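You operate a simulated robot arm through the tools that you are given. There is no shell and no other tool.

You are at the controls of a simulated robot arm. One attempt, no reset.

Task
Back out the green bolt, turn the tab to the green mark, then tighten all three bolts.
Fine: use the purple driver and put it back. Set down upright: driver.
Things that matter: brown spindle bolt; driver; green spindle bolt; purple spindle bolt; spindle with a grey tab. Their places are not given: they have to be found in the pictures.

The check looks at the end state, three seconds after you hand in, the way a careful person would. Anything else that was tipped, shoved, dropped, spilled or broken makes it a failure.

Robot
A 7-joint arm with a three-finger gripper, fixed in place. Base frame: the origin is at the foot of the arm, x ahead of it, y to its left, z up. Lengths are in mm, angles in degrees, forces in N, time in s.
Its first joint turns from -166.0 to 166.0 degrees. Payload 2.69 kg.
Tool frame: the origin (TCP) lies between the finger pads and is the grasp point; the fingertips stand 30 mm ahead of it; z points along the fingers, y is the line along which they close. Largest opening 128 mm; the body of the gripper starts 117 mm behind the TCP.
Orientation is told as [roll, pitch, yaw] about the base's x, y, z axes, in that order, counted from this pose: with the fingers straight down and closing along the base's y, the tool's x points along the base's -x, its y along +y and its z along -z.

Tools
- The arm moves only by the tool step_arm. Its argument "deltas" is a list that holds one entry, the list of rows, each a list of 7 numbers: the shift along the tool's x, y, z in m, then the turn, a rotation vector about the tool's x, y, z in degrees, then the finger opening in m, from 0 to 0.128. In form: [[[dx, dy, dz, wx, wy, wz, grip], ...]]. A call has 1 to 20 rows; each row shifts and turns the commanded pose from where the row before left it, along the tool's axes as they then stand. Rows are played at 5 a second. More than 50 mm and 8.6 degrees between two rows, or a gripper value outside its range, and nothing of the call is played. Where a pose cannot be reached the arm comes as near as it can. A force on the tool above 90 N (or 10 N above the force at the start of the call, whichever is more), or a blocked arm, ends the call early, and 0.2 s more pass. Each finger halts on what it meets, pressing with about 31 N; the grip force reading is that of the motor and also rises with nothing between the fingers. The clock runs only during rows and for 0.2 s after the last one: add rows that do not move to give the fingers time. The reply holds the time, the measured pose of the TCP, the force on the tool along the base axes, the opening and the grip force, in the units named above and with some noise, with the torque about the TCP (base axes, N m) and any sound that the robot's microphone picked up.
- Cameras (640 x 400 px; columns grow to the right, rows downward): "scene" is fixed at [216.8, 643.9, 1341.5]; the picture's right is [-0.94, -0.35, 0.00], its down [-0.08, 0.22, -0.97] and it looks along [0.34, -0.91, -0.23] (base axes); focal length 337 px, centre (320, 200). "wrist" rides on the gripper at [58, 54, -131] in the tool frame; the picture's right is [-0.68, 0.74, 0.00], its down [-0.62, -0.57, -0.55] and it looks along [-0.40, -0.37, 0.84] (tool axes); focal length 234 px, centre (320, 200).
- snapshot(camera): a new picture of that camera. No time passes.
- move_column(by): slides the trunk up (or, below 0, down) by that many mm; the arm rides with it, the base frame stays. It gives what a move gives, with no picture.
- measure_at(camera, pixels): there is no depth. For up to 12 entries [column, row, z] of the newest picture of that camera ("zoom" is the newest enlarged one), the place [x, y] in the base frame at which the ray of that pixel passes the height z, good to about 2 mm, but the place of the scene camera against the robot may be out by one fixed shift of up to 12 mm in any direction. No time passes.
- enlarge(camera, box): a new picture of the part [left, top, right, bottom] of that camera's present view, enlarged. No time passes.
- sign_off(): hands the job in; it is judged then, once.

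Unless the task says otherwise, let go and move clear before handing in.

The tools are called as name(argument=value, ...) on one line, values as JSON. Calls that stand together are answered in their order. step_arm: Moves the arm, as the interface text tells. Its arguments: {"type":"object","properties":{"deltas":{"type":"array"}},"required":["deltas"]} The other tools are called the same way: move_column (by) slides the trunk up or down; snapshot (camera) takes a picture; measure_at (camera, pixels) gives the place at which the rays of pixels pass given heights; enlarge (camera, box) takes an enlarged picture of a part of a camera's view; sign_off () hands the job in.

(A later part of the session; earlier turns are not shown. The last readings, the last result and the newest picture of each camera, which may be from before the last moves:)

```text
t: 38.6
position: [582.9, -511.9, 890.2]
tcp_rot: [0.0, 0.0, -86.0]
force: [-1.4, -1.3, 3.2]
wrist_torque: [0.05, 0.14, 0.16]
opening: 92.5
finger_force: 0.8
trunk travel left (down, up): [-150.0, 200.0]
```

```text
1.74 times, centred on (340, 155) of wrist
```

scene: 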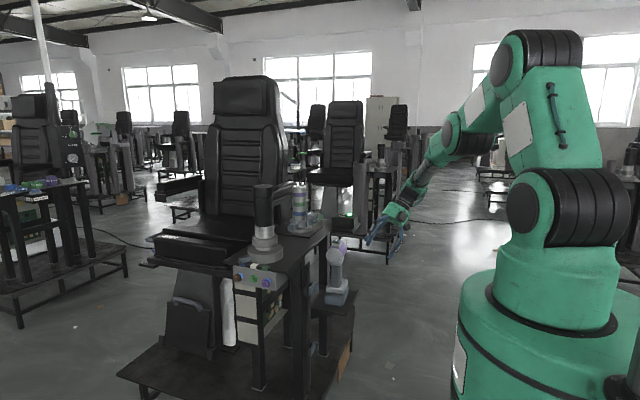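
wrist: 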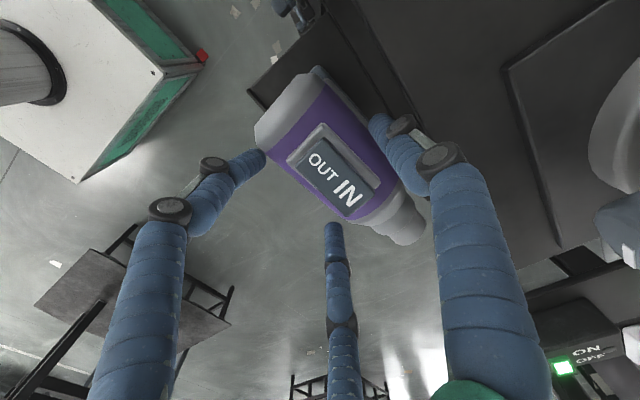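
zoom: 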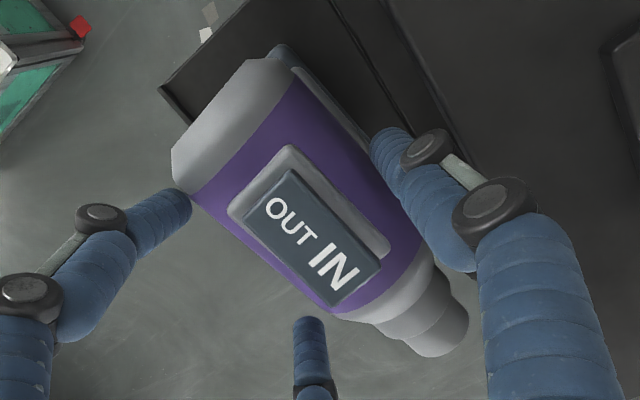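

The driver leans a few degrees toward +x (handle edge 265→275 px over its length) with its base still in place. I'll ease the fingers open and shift the hand -15 mm in x so it settles upright again.

step_arm(deltas=[[[0.0002, -0.003, 0, 0, 0, 0, 0.094], [0.0002, -0.003, 0, 0, 0, 0, 0.097], [0.0002, -0.003, 0, 0, 0, 0, 0.1], [0.0002, -0.003, 0, 0, 0, 0, 0.105], [0.0002, -0.003, 0, 0, 0, 0, 0.11], [0, 0, 0, 0, 0, 0, 0.11]]])

enlarge(camera="scene", box=[300, 220, 380, 310])

enlarge(camera="wrist", box=[230, 40, 450, 270])

```text
t: 40.0
position: [568.3, -510.9, 891.8]
tcp_rot: [0.0, 0.0, -86.0]
force: [-0.2, -0.7, 0.1]
wrist_torque: [-0.01, 0.02, 0.01]
opening: 110.1
finger_force: 0.1
trunk travel left (down, up): [-150.0, 200.0]
```

```text
4.44 times, centred on (340, 265) of scene
```

zoom: 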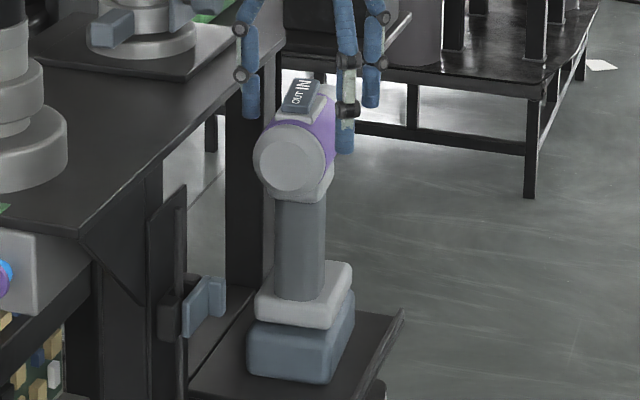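

```text
1.74 times, centred on (340, 155) of wrist
```

zoom: 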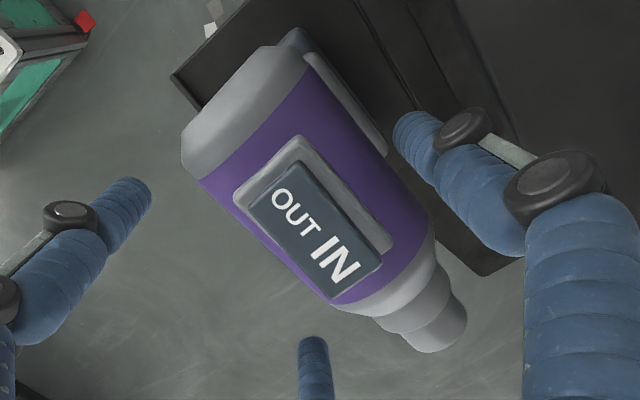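

The driver is upright again and force-free. I'll re-measure its axis in this zoom.

measure_at(camera="zoom", pixels=[[200, 187, 853], [325, 300, 853], [315, 75, 853], [424, 215, 853], [449, 330, 853], [233, 193, 885], [298, 136, 885], [393, 245, 885], [300, 205, 893]])

```text
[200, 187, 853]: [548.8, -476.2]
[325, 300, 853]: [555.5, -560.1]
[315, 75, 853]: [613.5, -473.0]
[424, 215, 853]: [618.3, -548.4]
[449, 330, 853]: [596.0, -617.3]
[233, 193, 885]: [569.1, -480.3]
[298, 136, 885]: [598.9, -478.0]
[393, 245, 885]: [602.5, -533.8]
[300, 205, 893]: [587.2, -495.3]
```

The axis is at x≈583.6 at y=-510, heading 4.1°, so TCP offset a≈15 mm suits a three-finger grasp. I'll descend to axis height in small rows, watching force.

step_arm(deltas=[[[-0.002, 0, 0.008, 0, 0, 0, 0.11], [0, 0, 0.008, 0, 0, 0, 0.11], [0, 0, 0, 0, 0, 0, 0.11]]])

step_arm(deltas=[[[0, 0, 0.008, 0, 0, 0, 0.11], [0, 0, 0.008, 0, 0, 0, 0.11], [0, 0, 0, 0, 0, 0, 0.11]]])

snapshot(camera="wrist")

enlarge(camera="scene", box=[300, 220, 380, 310])

```text
t: 40.8
position: [569.1, -514.4, 875.5]
tcp_rot: [0.0, -0.1, -86.1]
force: [0.5, 0.3, -0.4]
wrist_torque: [0.02, -0.01, -0.02]
opening: 110.0
finger_force: 0.1
trunk travel left (down, up): [-150.0, 200.0]
```

```text
t: 41.6
position: [569.6, -514.5, 859.1]
tcp_rot: [-0.1, 0.0, -85.9]
force: [-0.6, 0.2, 0.1]
wrist_torque: [0.04, 0.01, 0.03]
opening: 109.9
finger_force: 0.0
trunk travel left (down, up): [-150.0, 200.0]
```

```text
taken
```

wrist: 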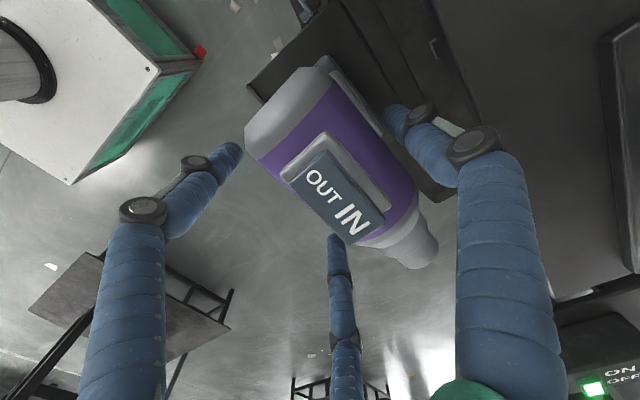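

```text
4.44 times, centred on (340, 265) of scene
```

zoom: 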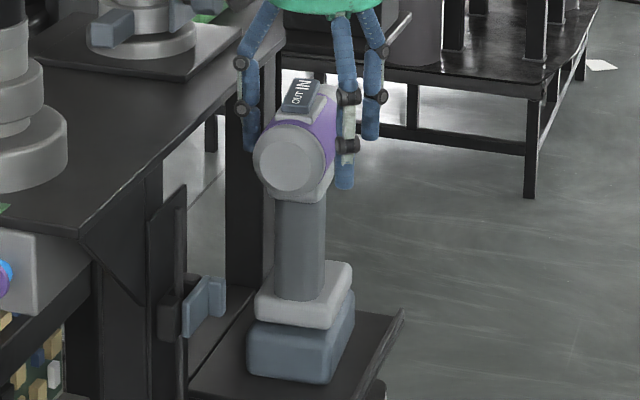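

Clear of contact at TCP z≈859. I'll go 5 mm lower and close slowly, checking readings.

step_arm(deltas=[[[0, 0, 0.005, 0, 0, 0, 0.11], [0, 0, 0, 0, 0, 0, 0.104], [0, 0, 0, 0, 0, 0, 0.1], [0, 0, 0, 0, 0, 0, 0.096], [0, 0, 0, 0, 0, 0, 0.094]]])

snapshot(camera="wrist")

enlarge(camera="scene", box=[300, 220, 380, 310])

```text
t: 42.8
position: [568.6, -514.7, 854.2]
tcp_rot: [0.0, 0.1, -86.0]
force: [2.4, 0.4, 1.1]
wrist_torque: [0.0, -0.02, -0.03]
opening: 95.3
finger_force: 1.4
trunk travel left (down, up): [-150.0, 200.0]
```

```text
taken
```

wrist: 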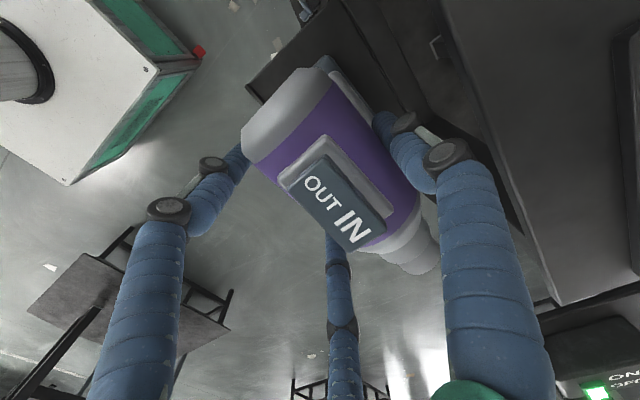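

```text
4.44 times, centred on (340, 265) of scene
```

zoom: 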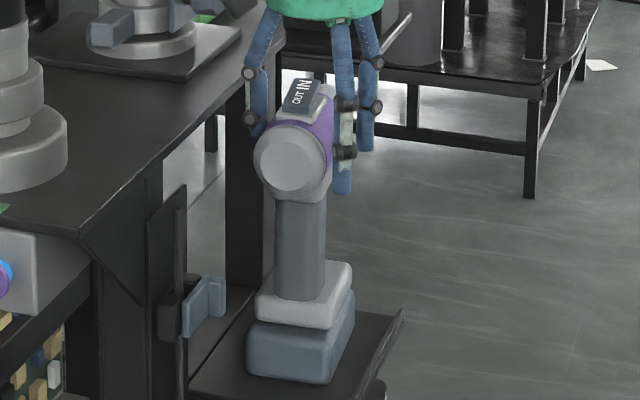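

Contact starts at 95 mm with a small +x force, so the +x finger touched first. I'll nudge the hand +1.5 mm in x and close fully.

step_arm(deltas=[[[0, 0.0015, 0, 0, 0, 0, 0.094], [0, 0, 0, 0, 0, 0, 0.09], [0, 0, 0, 0, 0, 0, 0.085], [0, 0, 0, 0, 0, 0, 0.07], [0, 0, 0, 0, 0, 0, 0.06], [0, 0, 0, 0, 0, 0, 0.06]]])

snapshot(camera="wrist")

enlarge(camera="scene", box=[300, 220, 380, 310])

```text
t: 44.2
position: [571.1, -514.0, 854.3]
tcp_rot: [0.1, -0.1, -86.0]
force: [1.5, -2.0, 2.1]
wrist_torque: [-0.14, 0.07, -0.07]
opening: 85.2
finger_force: 31.1
trunk travel left (down, up): [-150.0, 200.0]
```

```text
taken
```

wrist: 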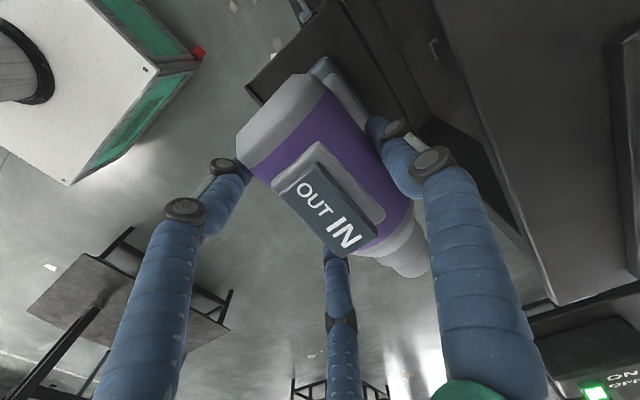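

```text
4.44 times, centred on (340, 265) of scene
```

zoom: 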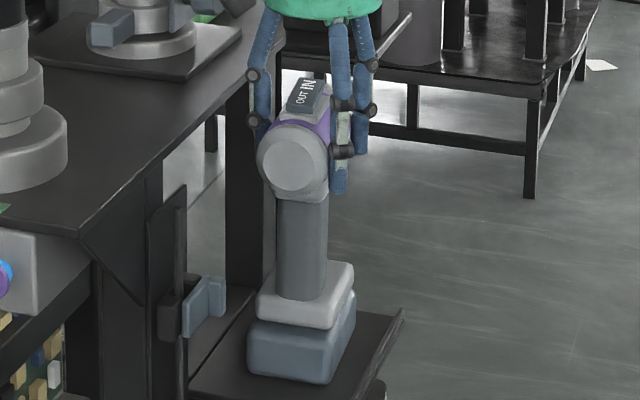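

The grip holds at 85.2 mm with 31 N. I'll lift 20 mm gently and check the load.

step_arm(deltas=[[[0, 0, -0.005, 0, 0, 0, 0.06], [0, 0, -0.005, 0, 0, 0, 0.06], [0, 0, -0.01, 0, 0, 0, 0.06], [0, 0, 0, 0, 0, 0, 0.06]]])

snapshot(camera="wrist")

enlarge(camera="scene", box=[300, 220, 380, 310])

```text
t: 45.2
position: [570.3, -514.7, 874.5]
tcp_rot: [0.0, -0.1, -86.1]
force: [-0.8, -0.5, -8.8]
wrist_torque: [0.02, 0.12, 0.03]
opening: 84.9
finger_force: 31.7
trunk travel left (down, up): [-150.0, 200.0]
```

```text
taken
```

wrist: 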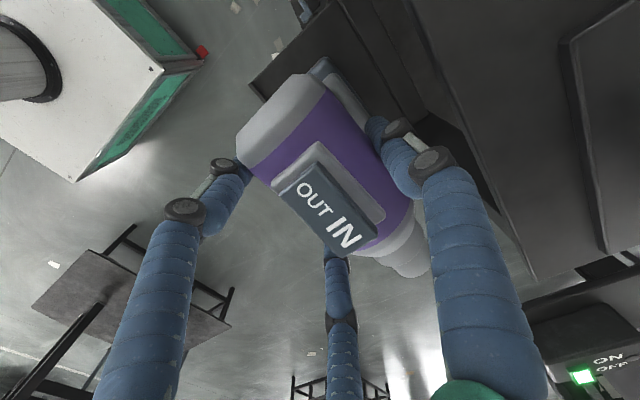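

```text
4.44 times, centred on (340, 265) of scene
```

zoom: 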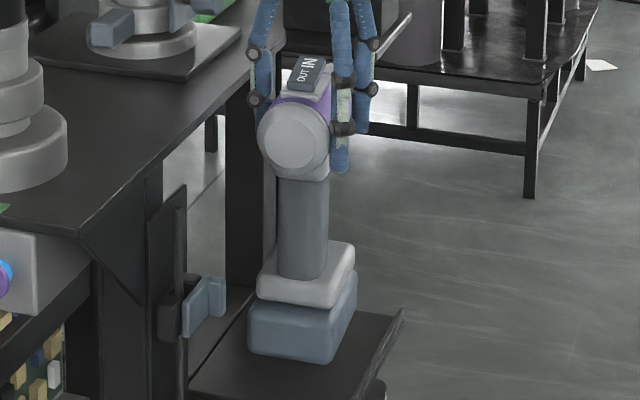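

The driver hangs steady, weight ≈8.8 N. I'll measure its axis and nose relative to the hand in this view before transport.

enlarge(camera="wrist", box=[225, 50, 445, 290])

```text
1.67 times, centred on (335, 170) of wrist
```

zoom: 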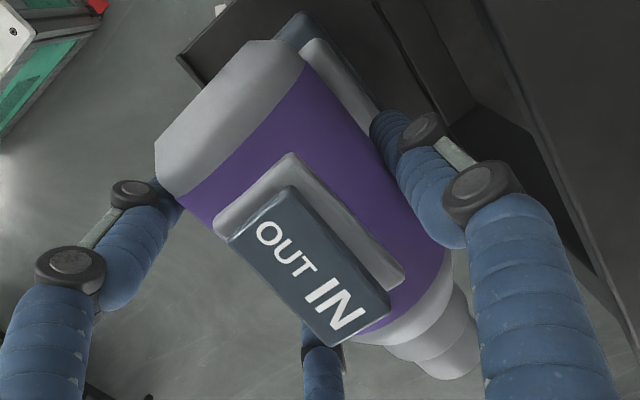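

measure_at(camera="zoom", pixels=[[165, 182, 873], [220, 235, 873], [305, 55, 873], [375, 155, 873], [450, 262, 873], [446, 355, 873], [215, 225, 905], [290, 155, 905], [405, 275, 905], [240, 120, 873]])

```text
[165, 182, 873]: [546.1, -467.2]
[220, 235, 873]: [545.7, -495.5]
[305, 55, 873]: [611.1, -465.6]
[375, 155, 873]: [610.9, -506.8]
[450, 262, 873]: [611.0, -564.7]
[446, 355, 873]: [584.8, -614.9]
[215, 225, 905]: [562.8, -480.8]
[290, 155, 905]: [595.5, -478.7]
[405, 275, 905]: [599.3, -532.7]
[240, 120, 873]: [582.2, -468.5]
```

Axis sits about +10.5 mm in x from the TCP and the nose tip about 100 mm ahead in -y, level with the TCP. Now lift high, move clear of the bench in -x, then travel to +y.

step_arm(deltas=[[[0, 0, -0.03, 0, 0, 0, 0.06], [0, 0, -0.035, 0, 0, 0, 0.06], [0, 0, -0.035, 0, 0, 0, 0.06], [0, 0, -0.035, 0, 0, 0, 0.06], [0, 0, -0.035, 0, 0, 0, 0.06], [0, 0, -0.035, 0, 0, 0, 0.06], [0, 0, -0.035, 0, 0, 0, 0.06], [0.00175, -0.025, 0, 0, 0, 0, 0.06], [0.00175, -0.025, 0, 0, 0, 0, 0.06], [0, 0, 0, 0, 0, 0, 0.06]]])

step_arm(deltas=[[[0.0349, 0.00244, 0, 0, 0, 0, 0.06], [0.0349, 0.00244, 0, 0, 0, 0, 0.06], [0.0349, 0.00244, 0, 0, 0, 0, 0.06], [0.0349, 0.00244, 0, 0, 0, 0, 0.06], [0.0349, 0.00244, 0, 0, 0, 0, 0.06], [0.0349, 0.00244, 0, 0, 0, 0, 0.06], [0.0349, 0.00244, 0, 0, 0, 0, 0.06], [0.0349, 0.00244, 0, 0, 0, 0, 0.06], [0.0349, 0.00244, 0, 0, 0, 0, 0.06], [0.0349, 0.00244, 0, 0, 0, 0, 0.06], [0.0349, 0.00244, 0, 0, 0, 0, 0.06], [0.0349, 0.00244, 0, 0, 0, 0, 0.06], [0.0349, 0.00244, 0, 0, 0, 0, 0.06], [0, 0, 0, 0, 0, 0, 0.06]]])

snapshot(camera="wrist")

snapshot(camera="scene")

```text
t: 47.4
position: [519.6, -513.6, 1112.0]
tcp_rot: [0.0, 0.0, -86.0]
force: [-0.7, -0.7, -8.4]
wrist_torque: [0.0, 0.11, 0.01]
opening: 85.2
finger_force: 30.9
trunk travel left (down, up): [-150.0, 200.0]
```

```text
t: 50.4
position: [521.0, -58.4, 1112.7]
tcp_rot: [0.1, -0.1, -86.1]
force: [0.0, 0.5, -7.7]
wrist_torque: [0.01, 0.11, 0.03]
opening: 84.9
finger_force: 31.2
trunk travel left (down, up): [-150.0, 200.0]
```

```text
taken
```

wrist: 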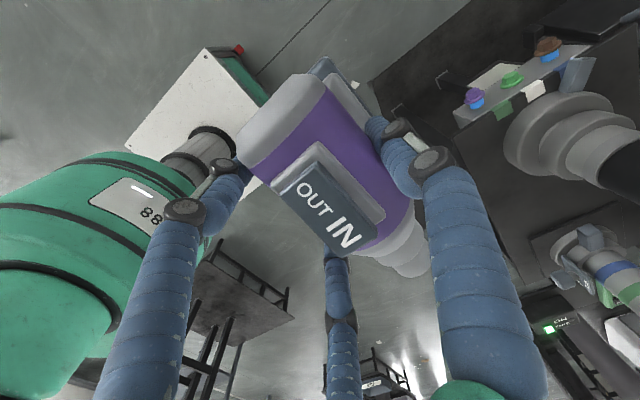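

```text
taken
```

scene: 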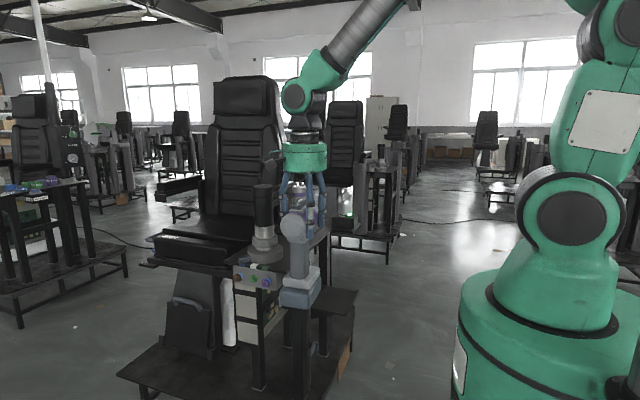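

Carrying well. Next move +x to about x=760 with 15 mm extra standoff, then descend to bolt height.

step_arm(deltas=[[[-0.00026, 0.03436, 0, 0, 0, 0, 0.06], [-0.00026, 0.03436, 0, 0, 0, 0, 0.06], [-0.00026, 0.03436, 0, 0, 0, 0, 0.06], [-0.00026, 0.03436, 0, 0, 0, 0, 0.06], [-0.00026, 0.03436, 0, 0, 0, 0, 0.06], [-0.00026, 0.03436, 0, 0, 0, 0, 0.06], [-0.00026, 0.03436, 0, 0, 0, 0, 0.06], [0, 0, 0.0325, 0, 0, 0, 0.06], [0, 0, 0.0325, 0, 0, 0, 0.06], [0, 0, 0.0325, 0, 0, 0, 0.06], [0, 0, 0.0325, 0, 0, 0, 0.06], [0, 0, 0.0325, 0, 0, 0, 0.06], [0, 0, 0.0325, 0, 0, 0, 0.06], [0, 0, 0.0325, 0, 0, 0, 0.06], [0, 0, 0.0325, 0, 0, 0, 0.06], [0, 0, 0, 0, 0, 0, 0.06]]])

snapshot(camera="wrist")

snapshot(camera="scene")

```text
t: 53.8
position: [760.4, -43.4, 851.1]
tcp_rot: [-0.2, 0.0, -86.0]
force: [-0.9, 0.5, -8.9]
wrist_torque: [0.05, 0.13, -0.02]
opening: 84.9
finger_force: 31.0
trunk travel left (down, up): [-150.0, 200.0]
```

```text
taken
```

wrist: 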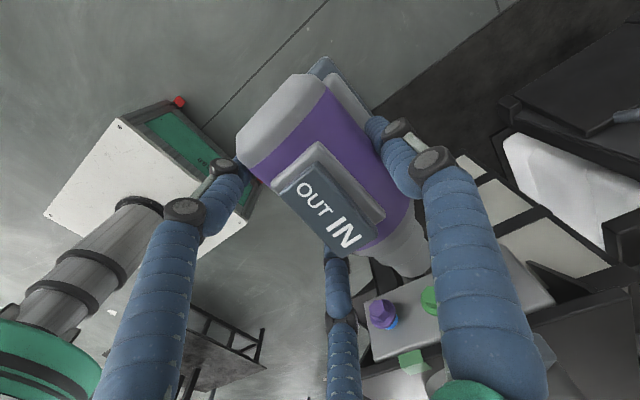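

```text
taken
```

scene: 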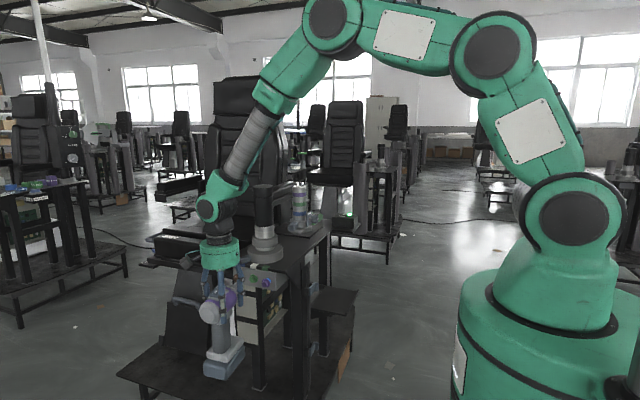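

The nose is at (410,260) and the bolts show at (383,313) purple and (428,300) green in the wrist view. I'll zoom both cameras to work out alignment.

enlarge(camera="wrist", box=[340, 220, 480, 340])

enlarge(camera="scene", box=[190, 250, 290, 390])

enlarge(camera="scene", box=[190, 250, 290, 330])

```text
3.33 times, centred on (410, 280) of wrist
```

zoom: 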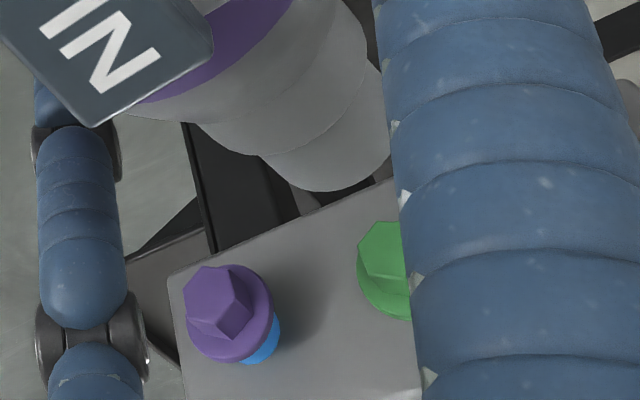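

```text
2.86 times, centred on (240, 320) of scene
```

zoom: 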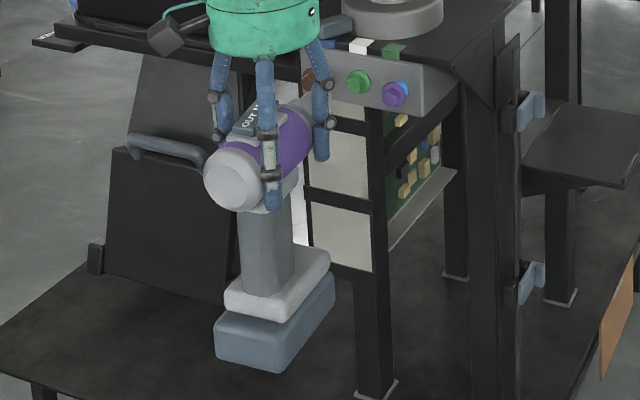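

```text
5.00 times, centred on (240, 290) of scene
```

zoom: 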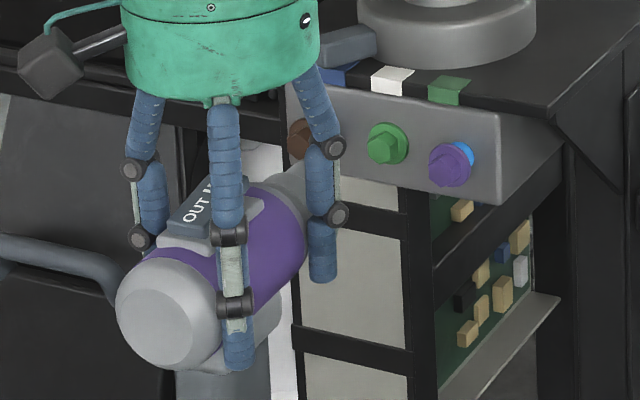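

enlarge(camera="wrist", box=[340, 200, 480, 340])

measure_at(camera="zoom", pixels=[[240, 320, 851], [400, 250, 851], [335, 175, 851], [160, 10, 851]])

```text
2.86 times, centred on (410, 270) of wrist
```

zoom: 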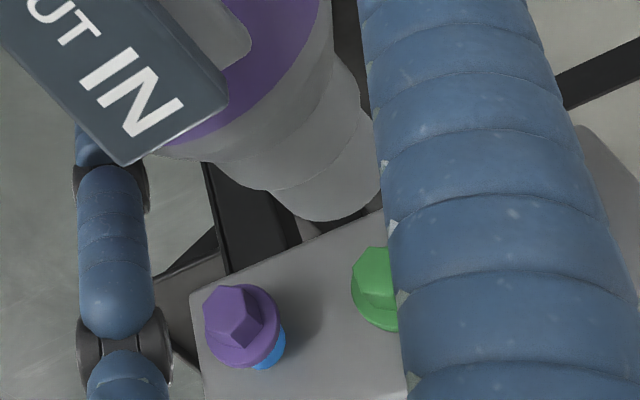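

```text
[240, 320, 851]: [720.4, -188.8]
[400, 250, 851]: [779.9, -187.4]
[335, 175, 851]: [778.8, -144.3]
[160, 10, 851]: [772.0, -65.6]
```

Purple bolt head re-measures at (720.4,-188.8), matching the earlier triangulation. The rocker frame indicates the driver is still ~4° off in yaw, so I'll turn the hand to yaw -90 and re-measure frame and nose.

step_arm(deltas=[[[0, 0, 0, 0, 0, 2.0, 0.06], [0, 0, 0, 0, 0, 2.0, 0.06], [0, 0, 0, 0, 0, 0, 0.06]]])

snapshot(camera="wrist")

enlarge(camera="wrist", box=[225, 50, 445, 290])

```text
t: 54.6
position: [760.1, -45.6, 853.0]
tcp_rot: [0.0, 0.0, -90.0]
force: [-0.5, 0.3, -8.9]
wrist_torque: [0.06, 0.12, -0.02]
opening: 85.2
finger_force: 30.4
trunk travel left (down, up): [-150.0, 200.0]
```

```text
taken
```

wrist: 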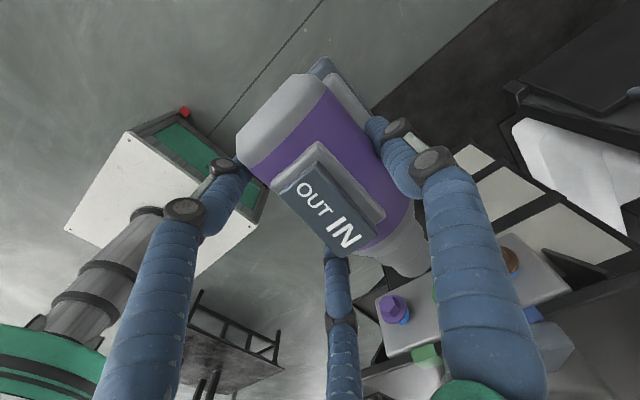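

```text
1.67 times, centred on (335, 170) of wrist
```

zoom: 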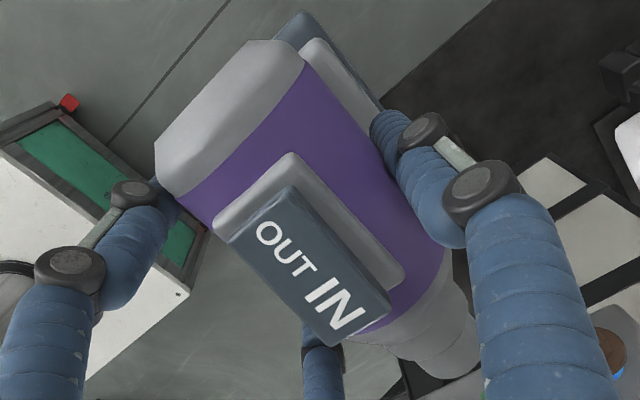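

measure_at(camera="zoom", pixels=[[213, 225, 884], [290, 153, 884], [407, 277, 884], [178, 196, 852], [215, 234, 852], [305, 62, 852], [368, 130, 852], [452, 260, 852], [444, 355, 852], [478, 350, 852], [415, 368, 852]])

```text
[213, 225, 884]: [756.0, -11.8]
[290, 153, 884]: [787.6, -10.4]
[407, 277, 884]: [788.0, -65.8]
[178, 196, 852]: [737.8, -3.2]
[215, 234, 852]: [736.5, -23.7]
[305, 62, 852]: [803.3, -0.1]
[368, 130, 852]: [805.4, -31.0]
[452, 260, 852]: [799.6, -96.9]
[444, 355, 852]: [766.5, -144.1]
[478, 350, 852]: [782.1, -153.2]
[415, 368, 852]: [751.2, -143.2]
```

After turning, the rocker frame's side edge runs along y (x 787.6→788.0), body axis x≈772, matching the green bolt's x≈771, z≈851. I'll approach in -y, coarse first then gently.

step_arm(deltas=[[[-0.015, -0.001, 0, 0, 0, 0, 0.06], [-0.015, 0, 0, 0, 0, 0, 0.06], [0, 0, 0, 0, 0, 0, 0.06]]])

snapshot(camera="wrist")

enlarge(camera="scene", box=[210, 250, 290, 330])

enlarge(camera="wrist", box=[350, 200, 460, 320])

```text
t: 55.4
position: [759.1, -75.4, 854.5]
tcp_rot: [0.0, 0.0, -90.0]
force: [0.5, 0.5, -9.4]
wrist_torque: [0.02, 0.12, 0.03]
opening: 85.1
finger_force: 31.1
trunk travel left (down, up): [-150.0, 200.0]
```

```text
taken
```

wrist: 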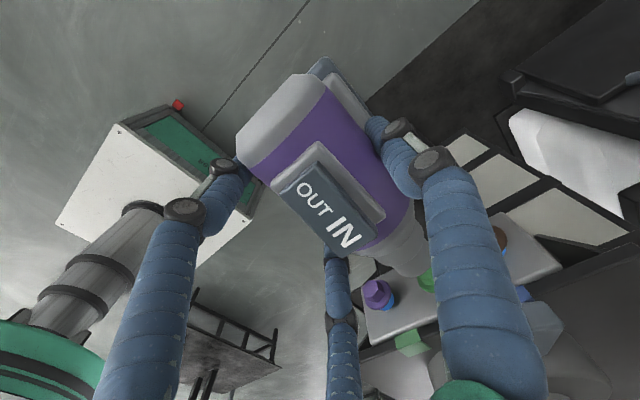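

```text
5.00 times, centred on (250, 290) of scene
```

zoom: 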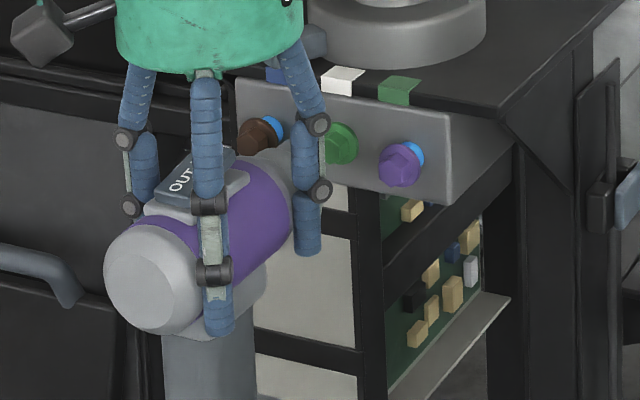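

```text
3.33 times, centred on (405, 260) of wrist
```

zoom: 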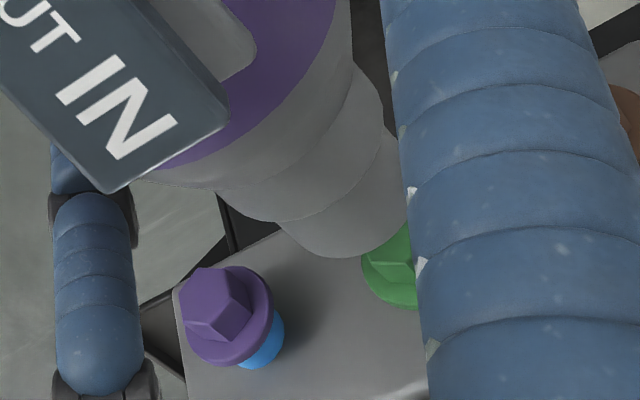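

The socket is lined up ahead of the green bolt (socket rim centre ≈(347,215), bolt ≈(391,245) in the zoom, consistent with predicted axis). I'll advance 12 mm then in 2 mm steps.

step_arm(deltas=[[[-0.006, 0, 0, 0, 0, 0, 0.06], [-0.006, 0, 0, 0, 0, 0, 0.06], [-0.002, 0, 0, 0, 0, 0, 0.06], [-0.002, 0, 0, 0, 0, 0, 0.06], [-0.002, 0, 0, 0, 0, 0, 0.06]]])

enlarge(camera="wrist", box=[350, 200, 460, 320])

enlarge(camera="scene", box=[220, 255, 280, 315])

```text
t: 56.6
position: [757.9, -91.6, 854.1]
tcp_rot: [0.1, 0.0, -90.0]
force: [-0.3, -1.2, -8.5]
wrist_torque: [0.05, 0.13, -0.02]
opening: 85.0
finger_force: 31.2
trunk travel left (down, up): [-150.0, 200.0]
```

```text
3.33 times, centred on (405, 260) of wrist
```

zoom: 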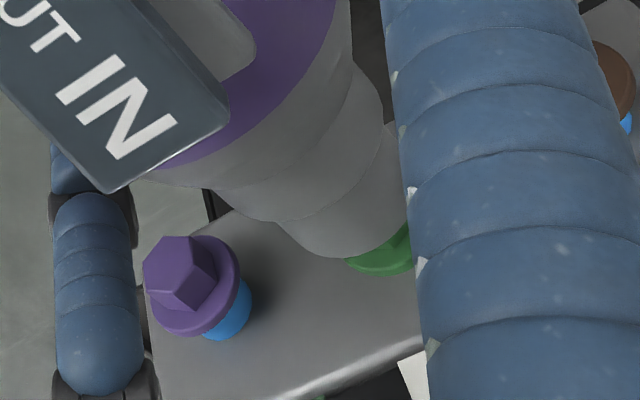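

```text
6.67 times, centred on (250, 285) of scene
```

zoom: 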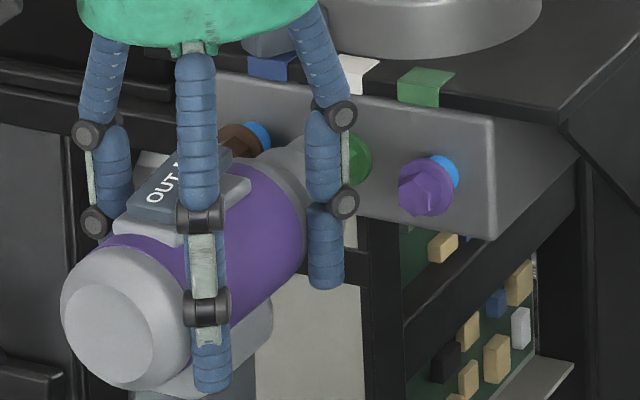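

No contact yet; the socket rim is just short of the green flange. I'll continue in 2 mm steps.

step_arm(deltas=[[[-0.002, 0, 0, 0, 0, 0, 0.06], [-0.002, 0, 0, 0, 0, 0, 0.06]]])

step_arm(deltas=[[[-0.002, 0, 0, 0, 0, 0, 0.06], [-0.002, 0, 0, 0, 0, 0, 0.06]]])

```text
t: 57.2
position: [758.3, -96.2, 854.1]
tcp_rot: [0.0, 0.0, -90.0]
force: [0.2, -0.1, -9.2]
wrist_torque: [0.02, 0.13, 0.03]
opening: 85.1
finger_force: 30.7
trunk travel left (down, up): [-150.0, 200.0]
```

```text
t: 57.8
position: [758.7, -99.8, 855.5]
tcp_rot: [0.0, 0.0, -90.1]
force: [-1.2, -0.4, -8.3]
wrist_torque: [0.02, 0.12, -0.01]
opening: 85.1
finger_force: 31.2
trunk travel left (down, up): [-150.0, 200.0]
```

Still free at y≈-100. I'll lower by 2 mm to match bolt height (z≈850) and continue forward.

step_arm(deltas=[[[0, 0, 0.002, 0, 0, 0, 0.06], [-0.002, 0, 0, 0, 0, 0, 0.06], [-0.001, 0, 0, 0, 0, 0, 0.06]]])

enlarge(camera="wrist", box=[350, 200, 460, 320])

enlarge(camera="scene", box=[220, 255, 280, 315])

```text
t: 58.6
position: [759.7, -102.6, 853.7]
tcp_rot: [0.0, 0.0, -90.0]
force: [-0.2, 0.7, -9.0]
wrist_torque: [0.02, 0.12, 0.03]
opening: 85.1
finger_force: 30.9
trunk travel left (down, up): [-150.0, 200.0]
```

```text
3.33 times, centred on (405, 260) of wrist
```

zoom: 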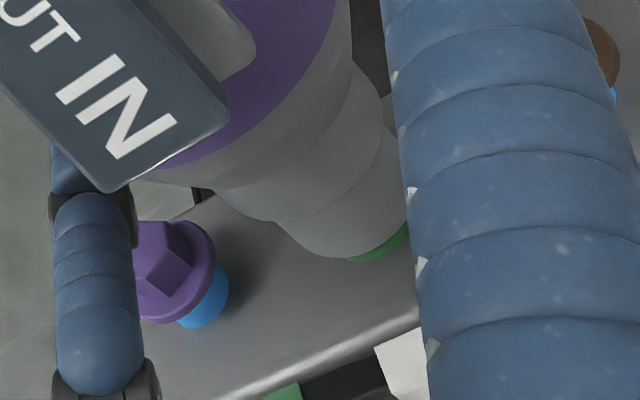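

```text
6.67 times, centred on (250, 285) of scene
```

zoom: 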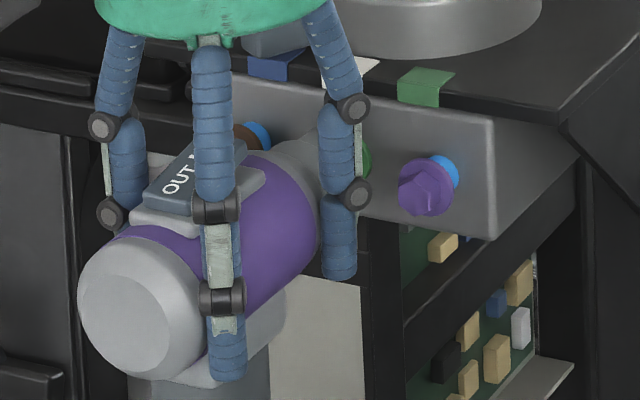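

The socket has slipped over the hex with only the flange rim visible. Continue 1 mm steps until contact/sound.

step_arm(deltas=[[[-0.001, 0, 0, 0, 0, 0, 0.06], [-0.001, 0, 0, 0, 0, 0, 0.06]]])

step_arm(deltas=[[[-0.001, 0, 0, 0, 0, 0, 0.06], [-0.001, 0, 0, 0, 0, 0, 0.06]]])

```text
t: 59.2
position: [757.5, -105.3, 851.7]
tcp_rot: [0.0, 0.0, -90.0]
force: [-0.3, 1.1, -11.0]
wrist_torque: [0.18, 0.17, -0.07]
opening: 84.9
finger_force: 31.3
trunk travel left (down, up): [-150.0, 200.0]
```

```text
t: 59.8
position: [758.1, -108.7, 851.1]
tcp_rot: [0.0, 0.0, -89.9]
force: [-2.6, 1.9, -12.8]
wrist_torque: [0.39, 0.15, -0.18]
opening: 84.9
finger_force: 31.0
trunk travel left (down, up): [-150.0, 200.0]
```

Contact forces (-4 N extra in z, -2.6 N in x) tell the socket is slightly too high and too far +x. I'll shift 1.5 mm down and 1 mm toward -x, then look.

step_arm(deltas=[[[0, -0.001, 0.0015, 0, 0, 0, 0.06], [0, 0, 0, 0, 0, 0, 0.06]]])

enlarge(camera="wrist", box=[350, 200, 460, 320])

enlarge(camera="scene", box=[220, 255, 280, 315])

```text
t: 60.4
position: [757.1, -108.6, 851.5]
tcp_rot: [0.0, 0.0, -90.0]
force: [-0.2, 0.0, -8.5]
wrist_torque: [0.05, 0.15, 0.02]
opening: 85.2
finger_force: 31.4
trunk travel left (down, up): [-150.0, 200.0]
```

```text
3.33 times, centred on (405, 260) of wrist
```

zoom: 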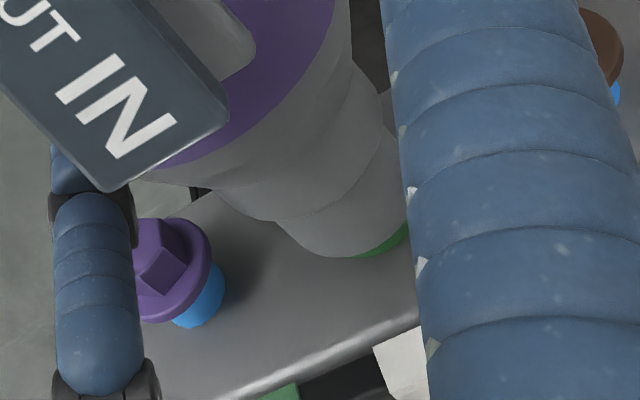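

```text
6.67 times, centred on (250, 285) of scene
```

zoom: 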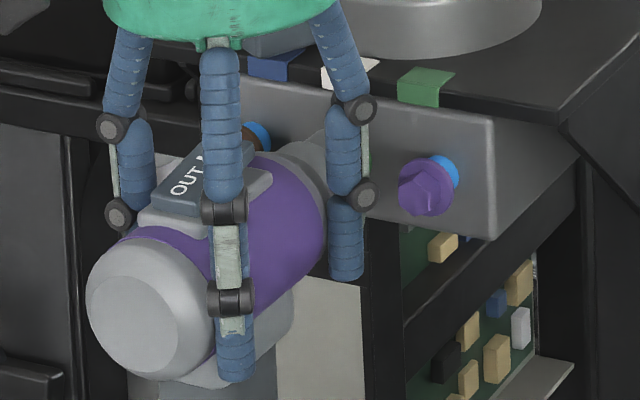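

Forces vanished after the shift, so the socket is centred on the hex. I'll press on in 1 mm steps.

step_arm(deltas=[[[-0.001, 0, 0, 0, 0, 0, 0.06], [-0.001, 0, 0, 0, 0, 0, 0.06], [-0.001, 0, 0, 0, 0, 0, 0.06]]])

enlarge(camera="wrist", box=[350, 200, 460, 320])

```text
t: 61.2
position: [757.6, -111.2, 850.2]
tcp_rot: [0.0, 0.0, -90.0]
force: [0.1, 0.2, -8.4]
wrist_torque: [0.04, 0.13, 0.03]
opening: 85.0
finger_force: 31.0
trunk travel left (down, up): [-150.0, 200.0]
```

```text
3.33 times, centred on (405, 260) of wrist
```

zoom: 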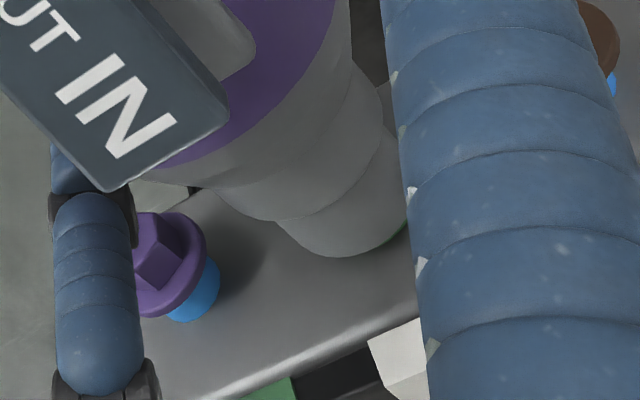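

The flange is nearly covered now and still no axial force. Two more millimetres.

step_arm(deltas=[[[-0.001, 0, 0, 0, 0, 0, 0.06], [-0.001, 0, 0, 0, 0, 0, 0.06]]])

step_arm(deltas=[[[-0.001, 0, 0, 0, 0, 0, 0.06], [0, 0, 0, 0, 0, 0, 0.06]]])

```text
t: 61.8
position: [757.1, -111.2, 851.1]
tcp_rot: [0.0, 0.0, -89.9]
force: [3.9, 18.7, -9.0]
wrist_torque: [0.06, 0.13, 0.9]
opening: 85.1
finger_force: 30.7
trunk travel left (down, up): [-150.0, 200.0]
```

```text
t: 62.4
position: [758.5, -112.2, 851.2]
tcp_rot: [0.0, 0.0, -90.0]
force: [11.2, 23.8, -6.2]
wrist_torque: [-0.03, 0.06, 1.62]
opening: 83.9
finger_force: 31.3
trunk travel left (down, up): [-150.0, 200.0]
```

Axial contact: Fy≈24 N, with Fx≈11 N and some yaw torque, so the driver may be twisting in the grip. I'll look before pressing more.

enlarge(camera="wrist", box=[350, 200, 460, 320])

snapshot(camera="wrist")

enlarge(camera="scene", box=[215, 250, 285, 330])

```text
3.33 times, centred on (405, 260) of wrist
```

zoom: 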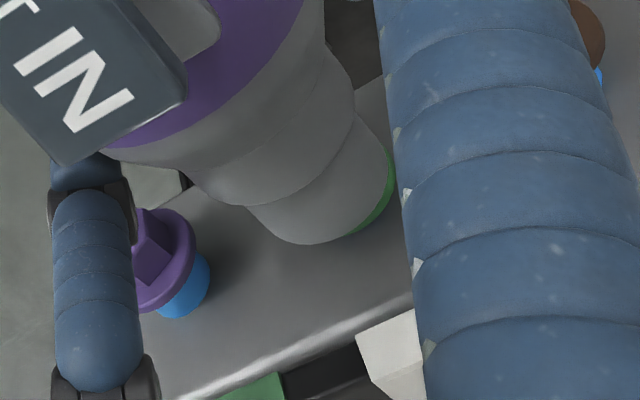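

```text
taken
```

wrist: 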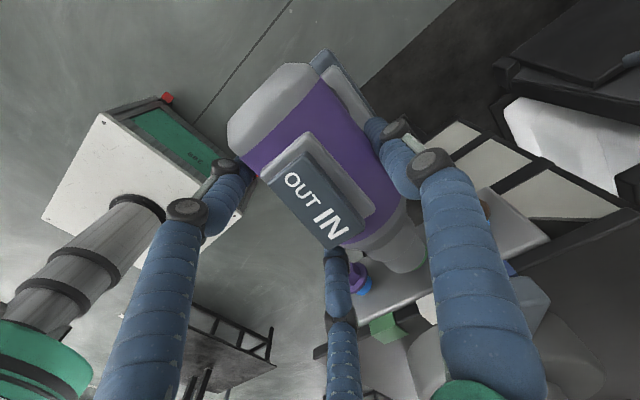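

```text
5.00 times, centred on (250, 290) of scene
```

zoom: 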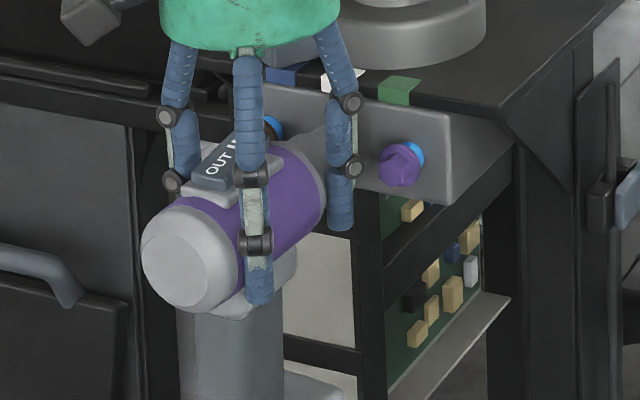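

The driver slipped several mm backward in the grip: either pushed by a bolt that backed out or by my pressing. I'll back off 40 mm and inspect the green bolt.

step_arm(deltas=[[[0.004, 0, 0, 0, 0, 0, 0.06], [0.01, 0, 0, 0, 0, 0, 0.06], [0.015, 0, 0, 0, 0, 0, 0.06], [0.015, 0, 0, 0, 0, 0, 0.06], [0, 0, 0, 0, 0, 0, 0.06]]])

snapshot(camera="wrist")

enlarge(camera="scene", box=[215, 250, 285, 330])

enlarge(camera="wrist", box=[340, 200, 480, 340])

```text
t: 63.6
position: [757.5, -68.0, 850.6]
tcp_rot: [-0.2, 0.0, -90.0]
force: [0.4, 1.1, -8.8]
wrist_torque: [-0.03, 0.15, -0.02]
opening: 83.2
finger_force: 31.3
trunk travel left (down, up): [-150.0, 200.0]
```

```text
taken
```

wrist: 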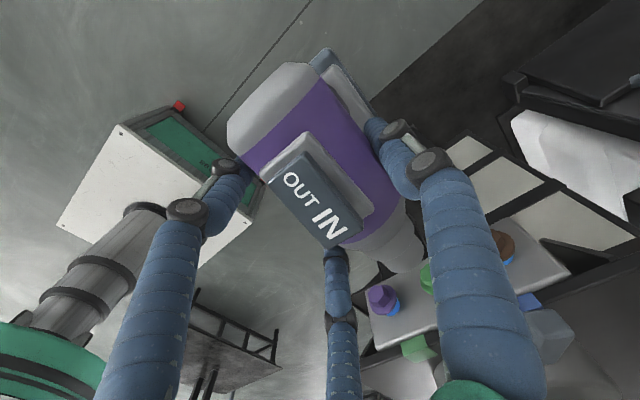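

```text
5.00 times, centred on (250, 290) of scene
```

zoom: 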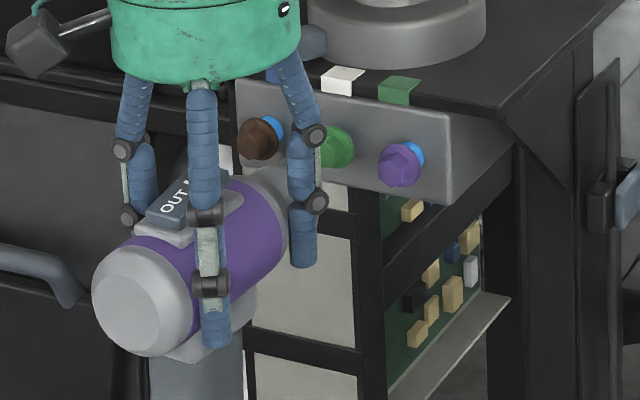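

```text
2.86 times, centred on (410, 270) of wrist
```

zoom: 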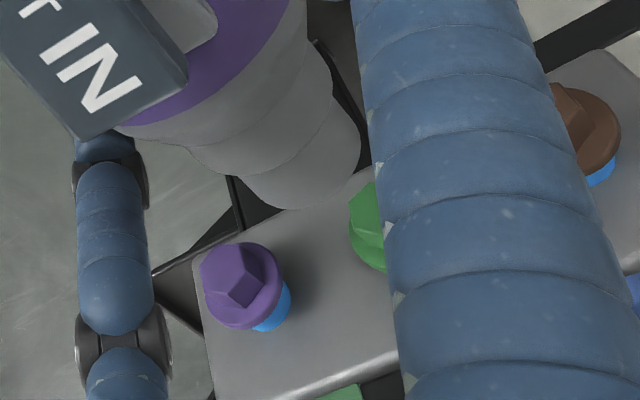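

The green bolt is partly hidden by a finger, but the driver slipped ~7 mm back while the hand advanced only ~3 mm, so the bolt may have moved. I'll shift the hand +50 mm in x to see it clearly.

step_arm(deltas=[[[0.01, 0.025, 0, 0, 0, 0, 0.06], [0, 0.025, 0, 0, 0, 0, 0.06], [0, 0, 0, 0, 0, 0, 0.06]]])

enlarge(camera="wrist", box=[330, 230, 450, 360])

enlarge(camera="scene", box=[225, 250, 285, 310])

```text
t: 64.4
position: [808.2, -57.9, 850.7]
tcp_rot: [0.0, 0.0, -90.1]
force: [0.3, -0.1, -8.4]
wrist_torque: [-0.03, 0.19, 0.03]
opening: 83.4
finger_force: 31.0
trunk travel left (down, up): [-150.0, 200.0]
```

```text
3.08 times, centred on (390, 295) of wrist
```

zoom: 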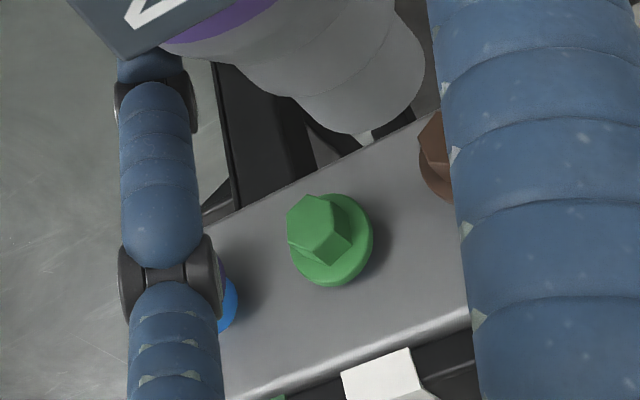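

```text
6.67 times, centred on (255, 280) of scene
```

zoom: 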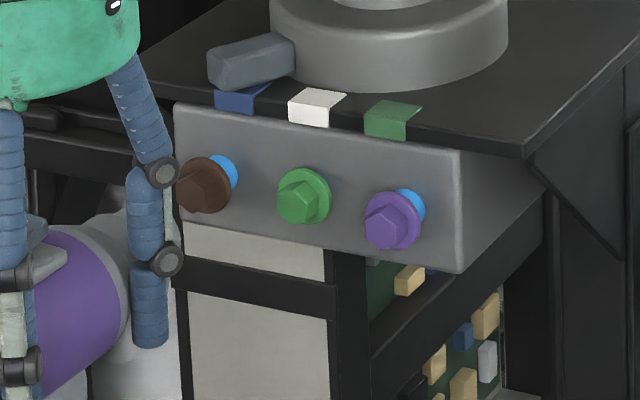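

The green bolt looks flush still. I'll zoom in tighter from both cameras to check for any sign of movement (blue shank) and hex rotation.

enlarge(camera="scene", box=[232, 262, 276, 296])

enlarge(camera="wrist", box=[365, 280, 425, 330])

measure_at(camera="zoom", pixels=[[320, 200, 850]])

```text
11.76 times, centred on (254, 279) of scene
```

zoom: 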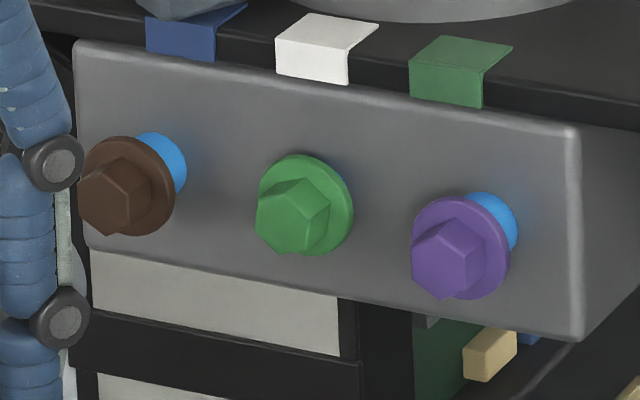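

```text
8.00 times, centred on (395, 305) of wrist
```

zoom: 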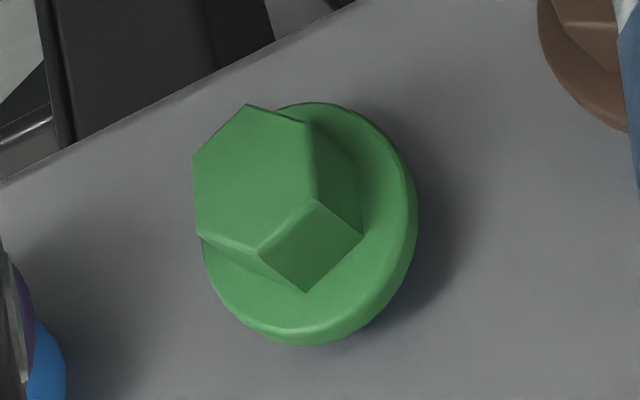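

```text
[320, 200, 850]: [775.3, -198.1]
```

The scene zoom (345,170) shows a thin blue sliver beneath the green flange and a shadow below it, so the bolt has partly backed out: the driver does run when pressed. I'll re-measure the driver's pose in the hand before pressing again.

enlarge(camera="wrist", box=[215, 40, 445, 290])

```text
1.60 times, centred on (330, 165) of wrist
```

zoom: 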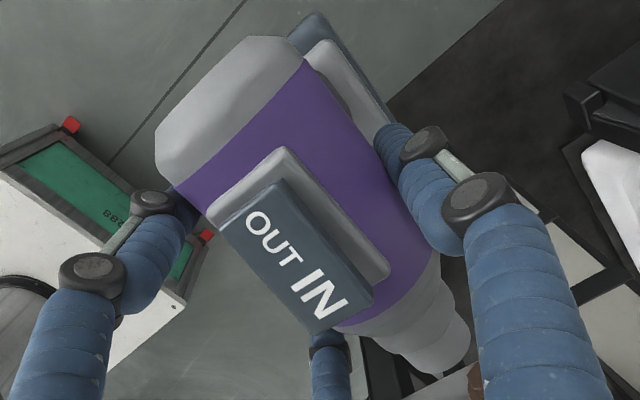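

measure_at(camera="zoom", pixels=[[207, 214, 882], [285, 146, 882], [391, 270, 882], [158, 165, 850], [190, 198, 850], [300, 50, 850], [370, 135, 850], [442, 258, 850], [462, 305, 850], [470, 335, 850], [434, 350, 850]])

```text
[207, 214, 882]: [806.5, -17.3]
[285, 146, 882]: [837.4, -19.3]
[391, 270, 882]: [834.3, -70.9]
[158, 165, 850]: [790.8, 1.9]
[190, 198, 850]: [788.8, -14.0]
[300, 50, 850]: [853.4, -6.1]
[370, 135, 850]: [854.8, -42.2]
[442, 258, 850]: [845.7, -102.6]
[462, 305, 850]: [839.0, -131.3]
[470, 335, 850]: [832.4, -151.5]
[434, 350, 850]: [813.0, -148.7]
```

The driver now points ~3.6° toward -x in the hand and sits ~6 mm further back. I'll re-measure the green bolt's hex centre precisely before realigning.

enlarge(camera="wrist", box=[365, 280, 425, 330])

measure_at(camera="zoom", pixels=[[252, 178, 850], [308, 222, 850], [300, 222, 848], [252, 178, 848], [252, 178, 852]])

```text
8.00 times, centred on (395, 305) of wrist
```

zoom: 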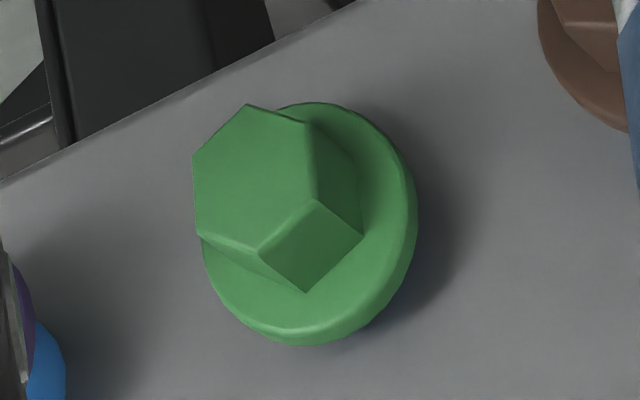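

```text
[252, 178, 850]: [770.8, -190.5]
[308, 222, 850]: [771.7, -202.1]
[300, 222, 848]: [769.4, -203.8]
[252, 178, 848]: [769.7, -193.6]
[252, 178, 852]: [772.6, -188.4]
```

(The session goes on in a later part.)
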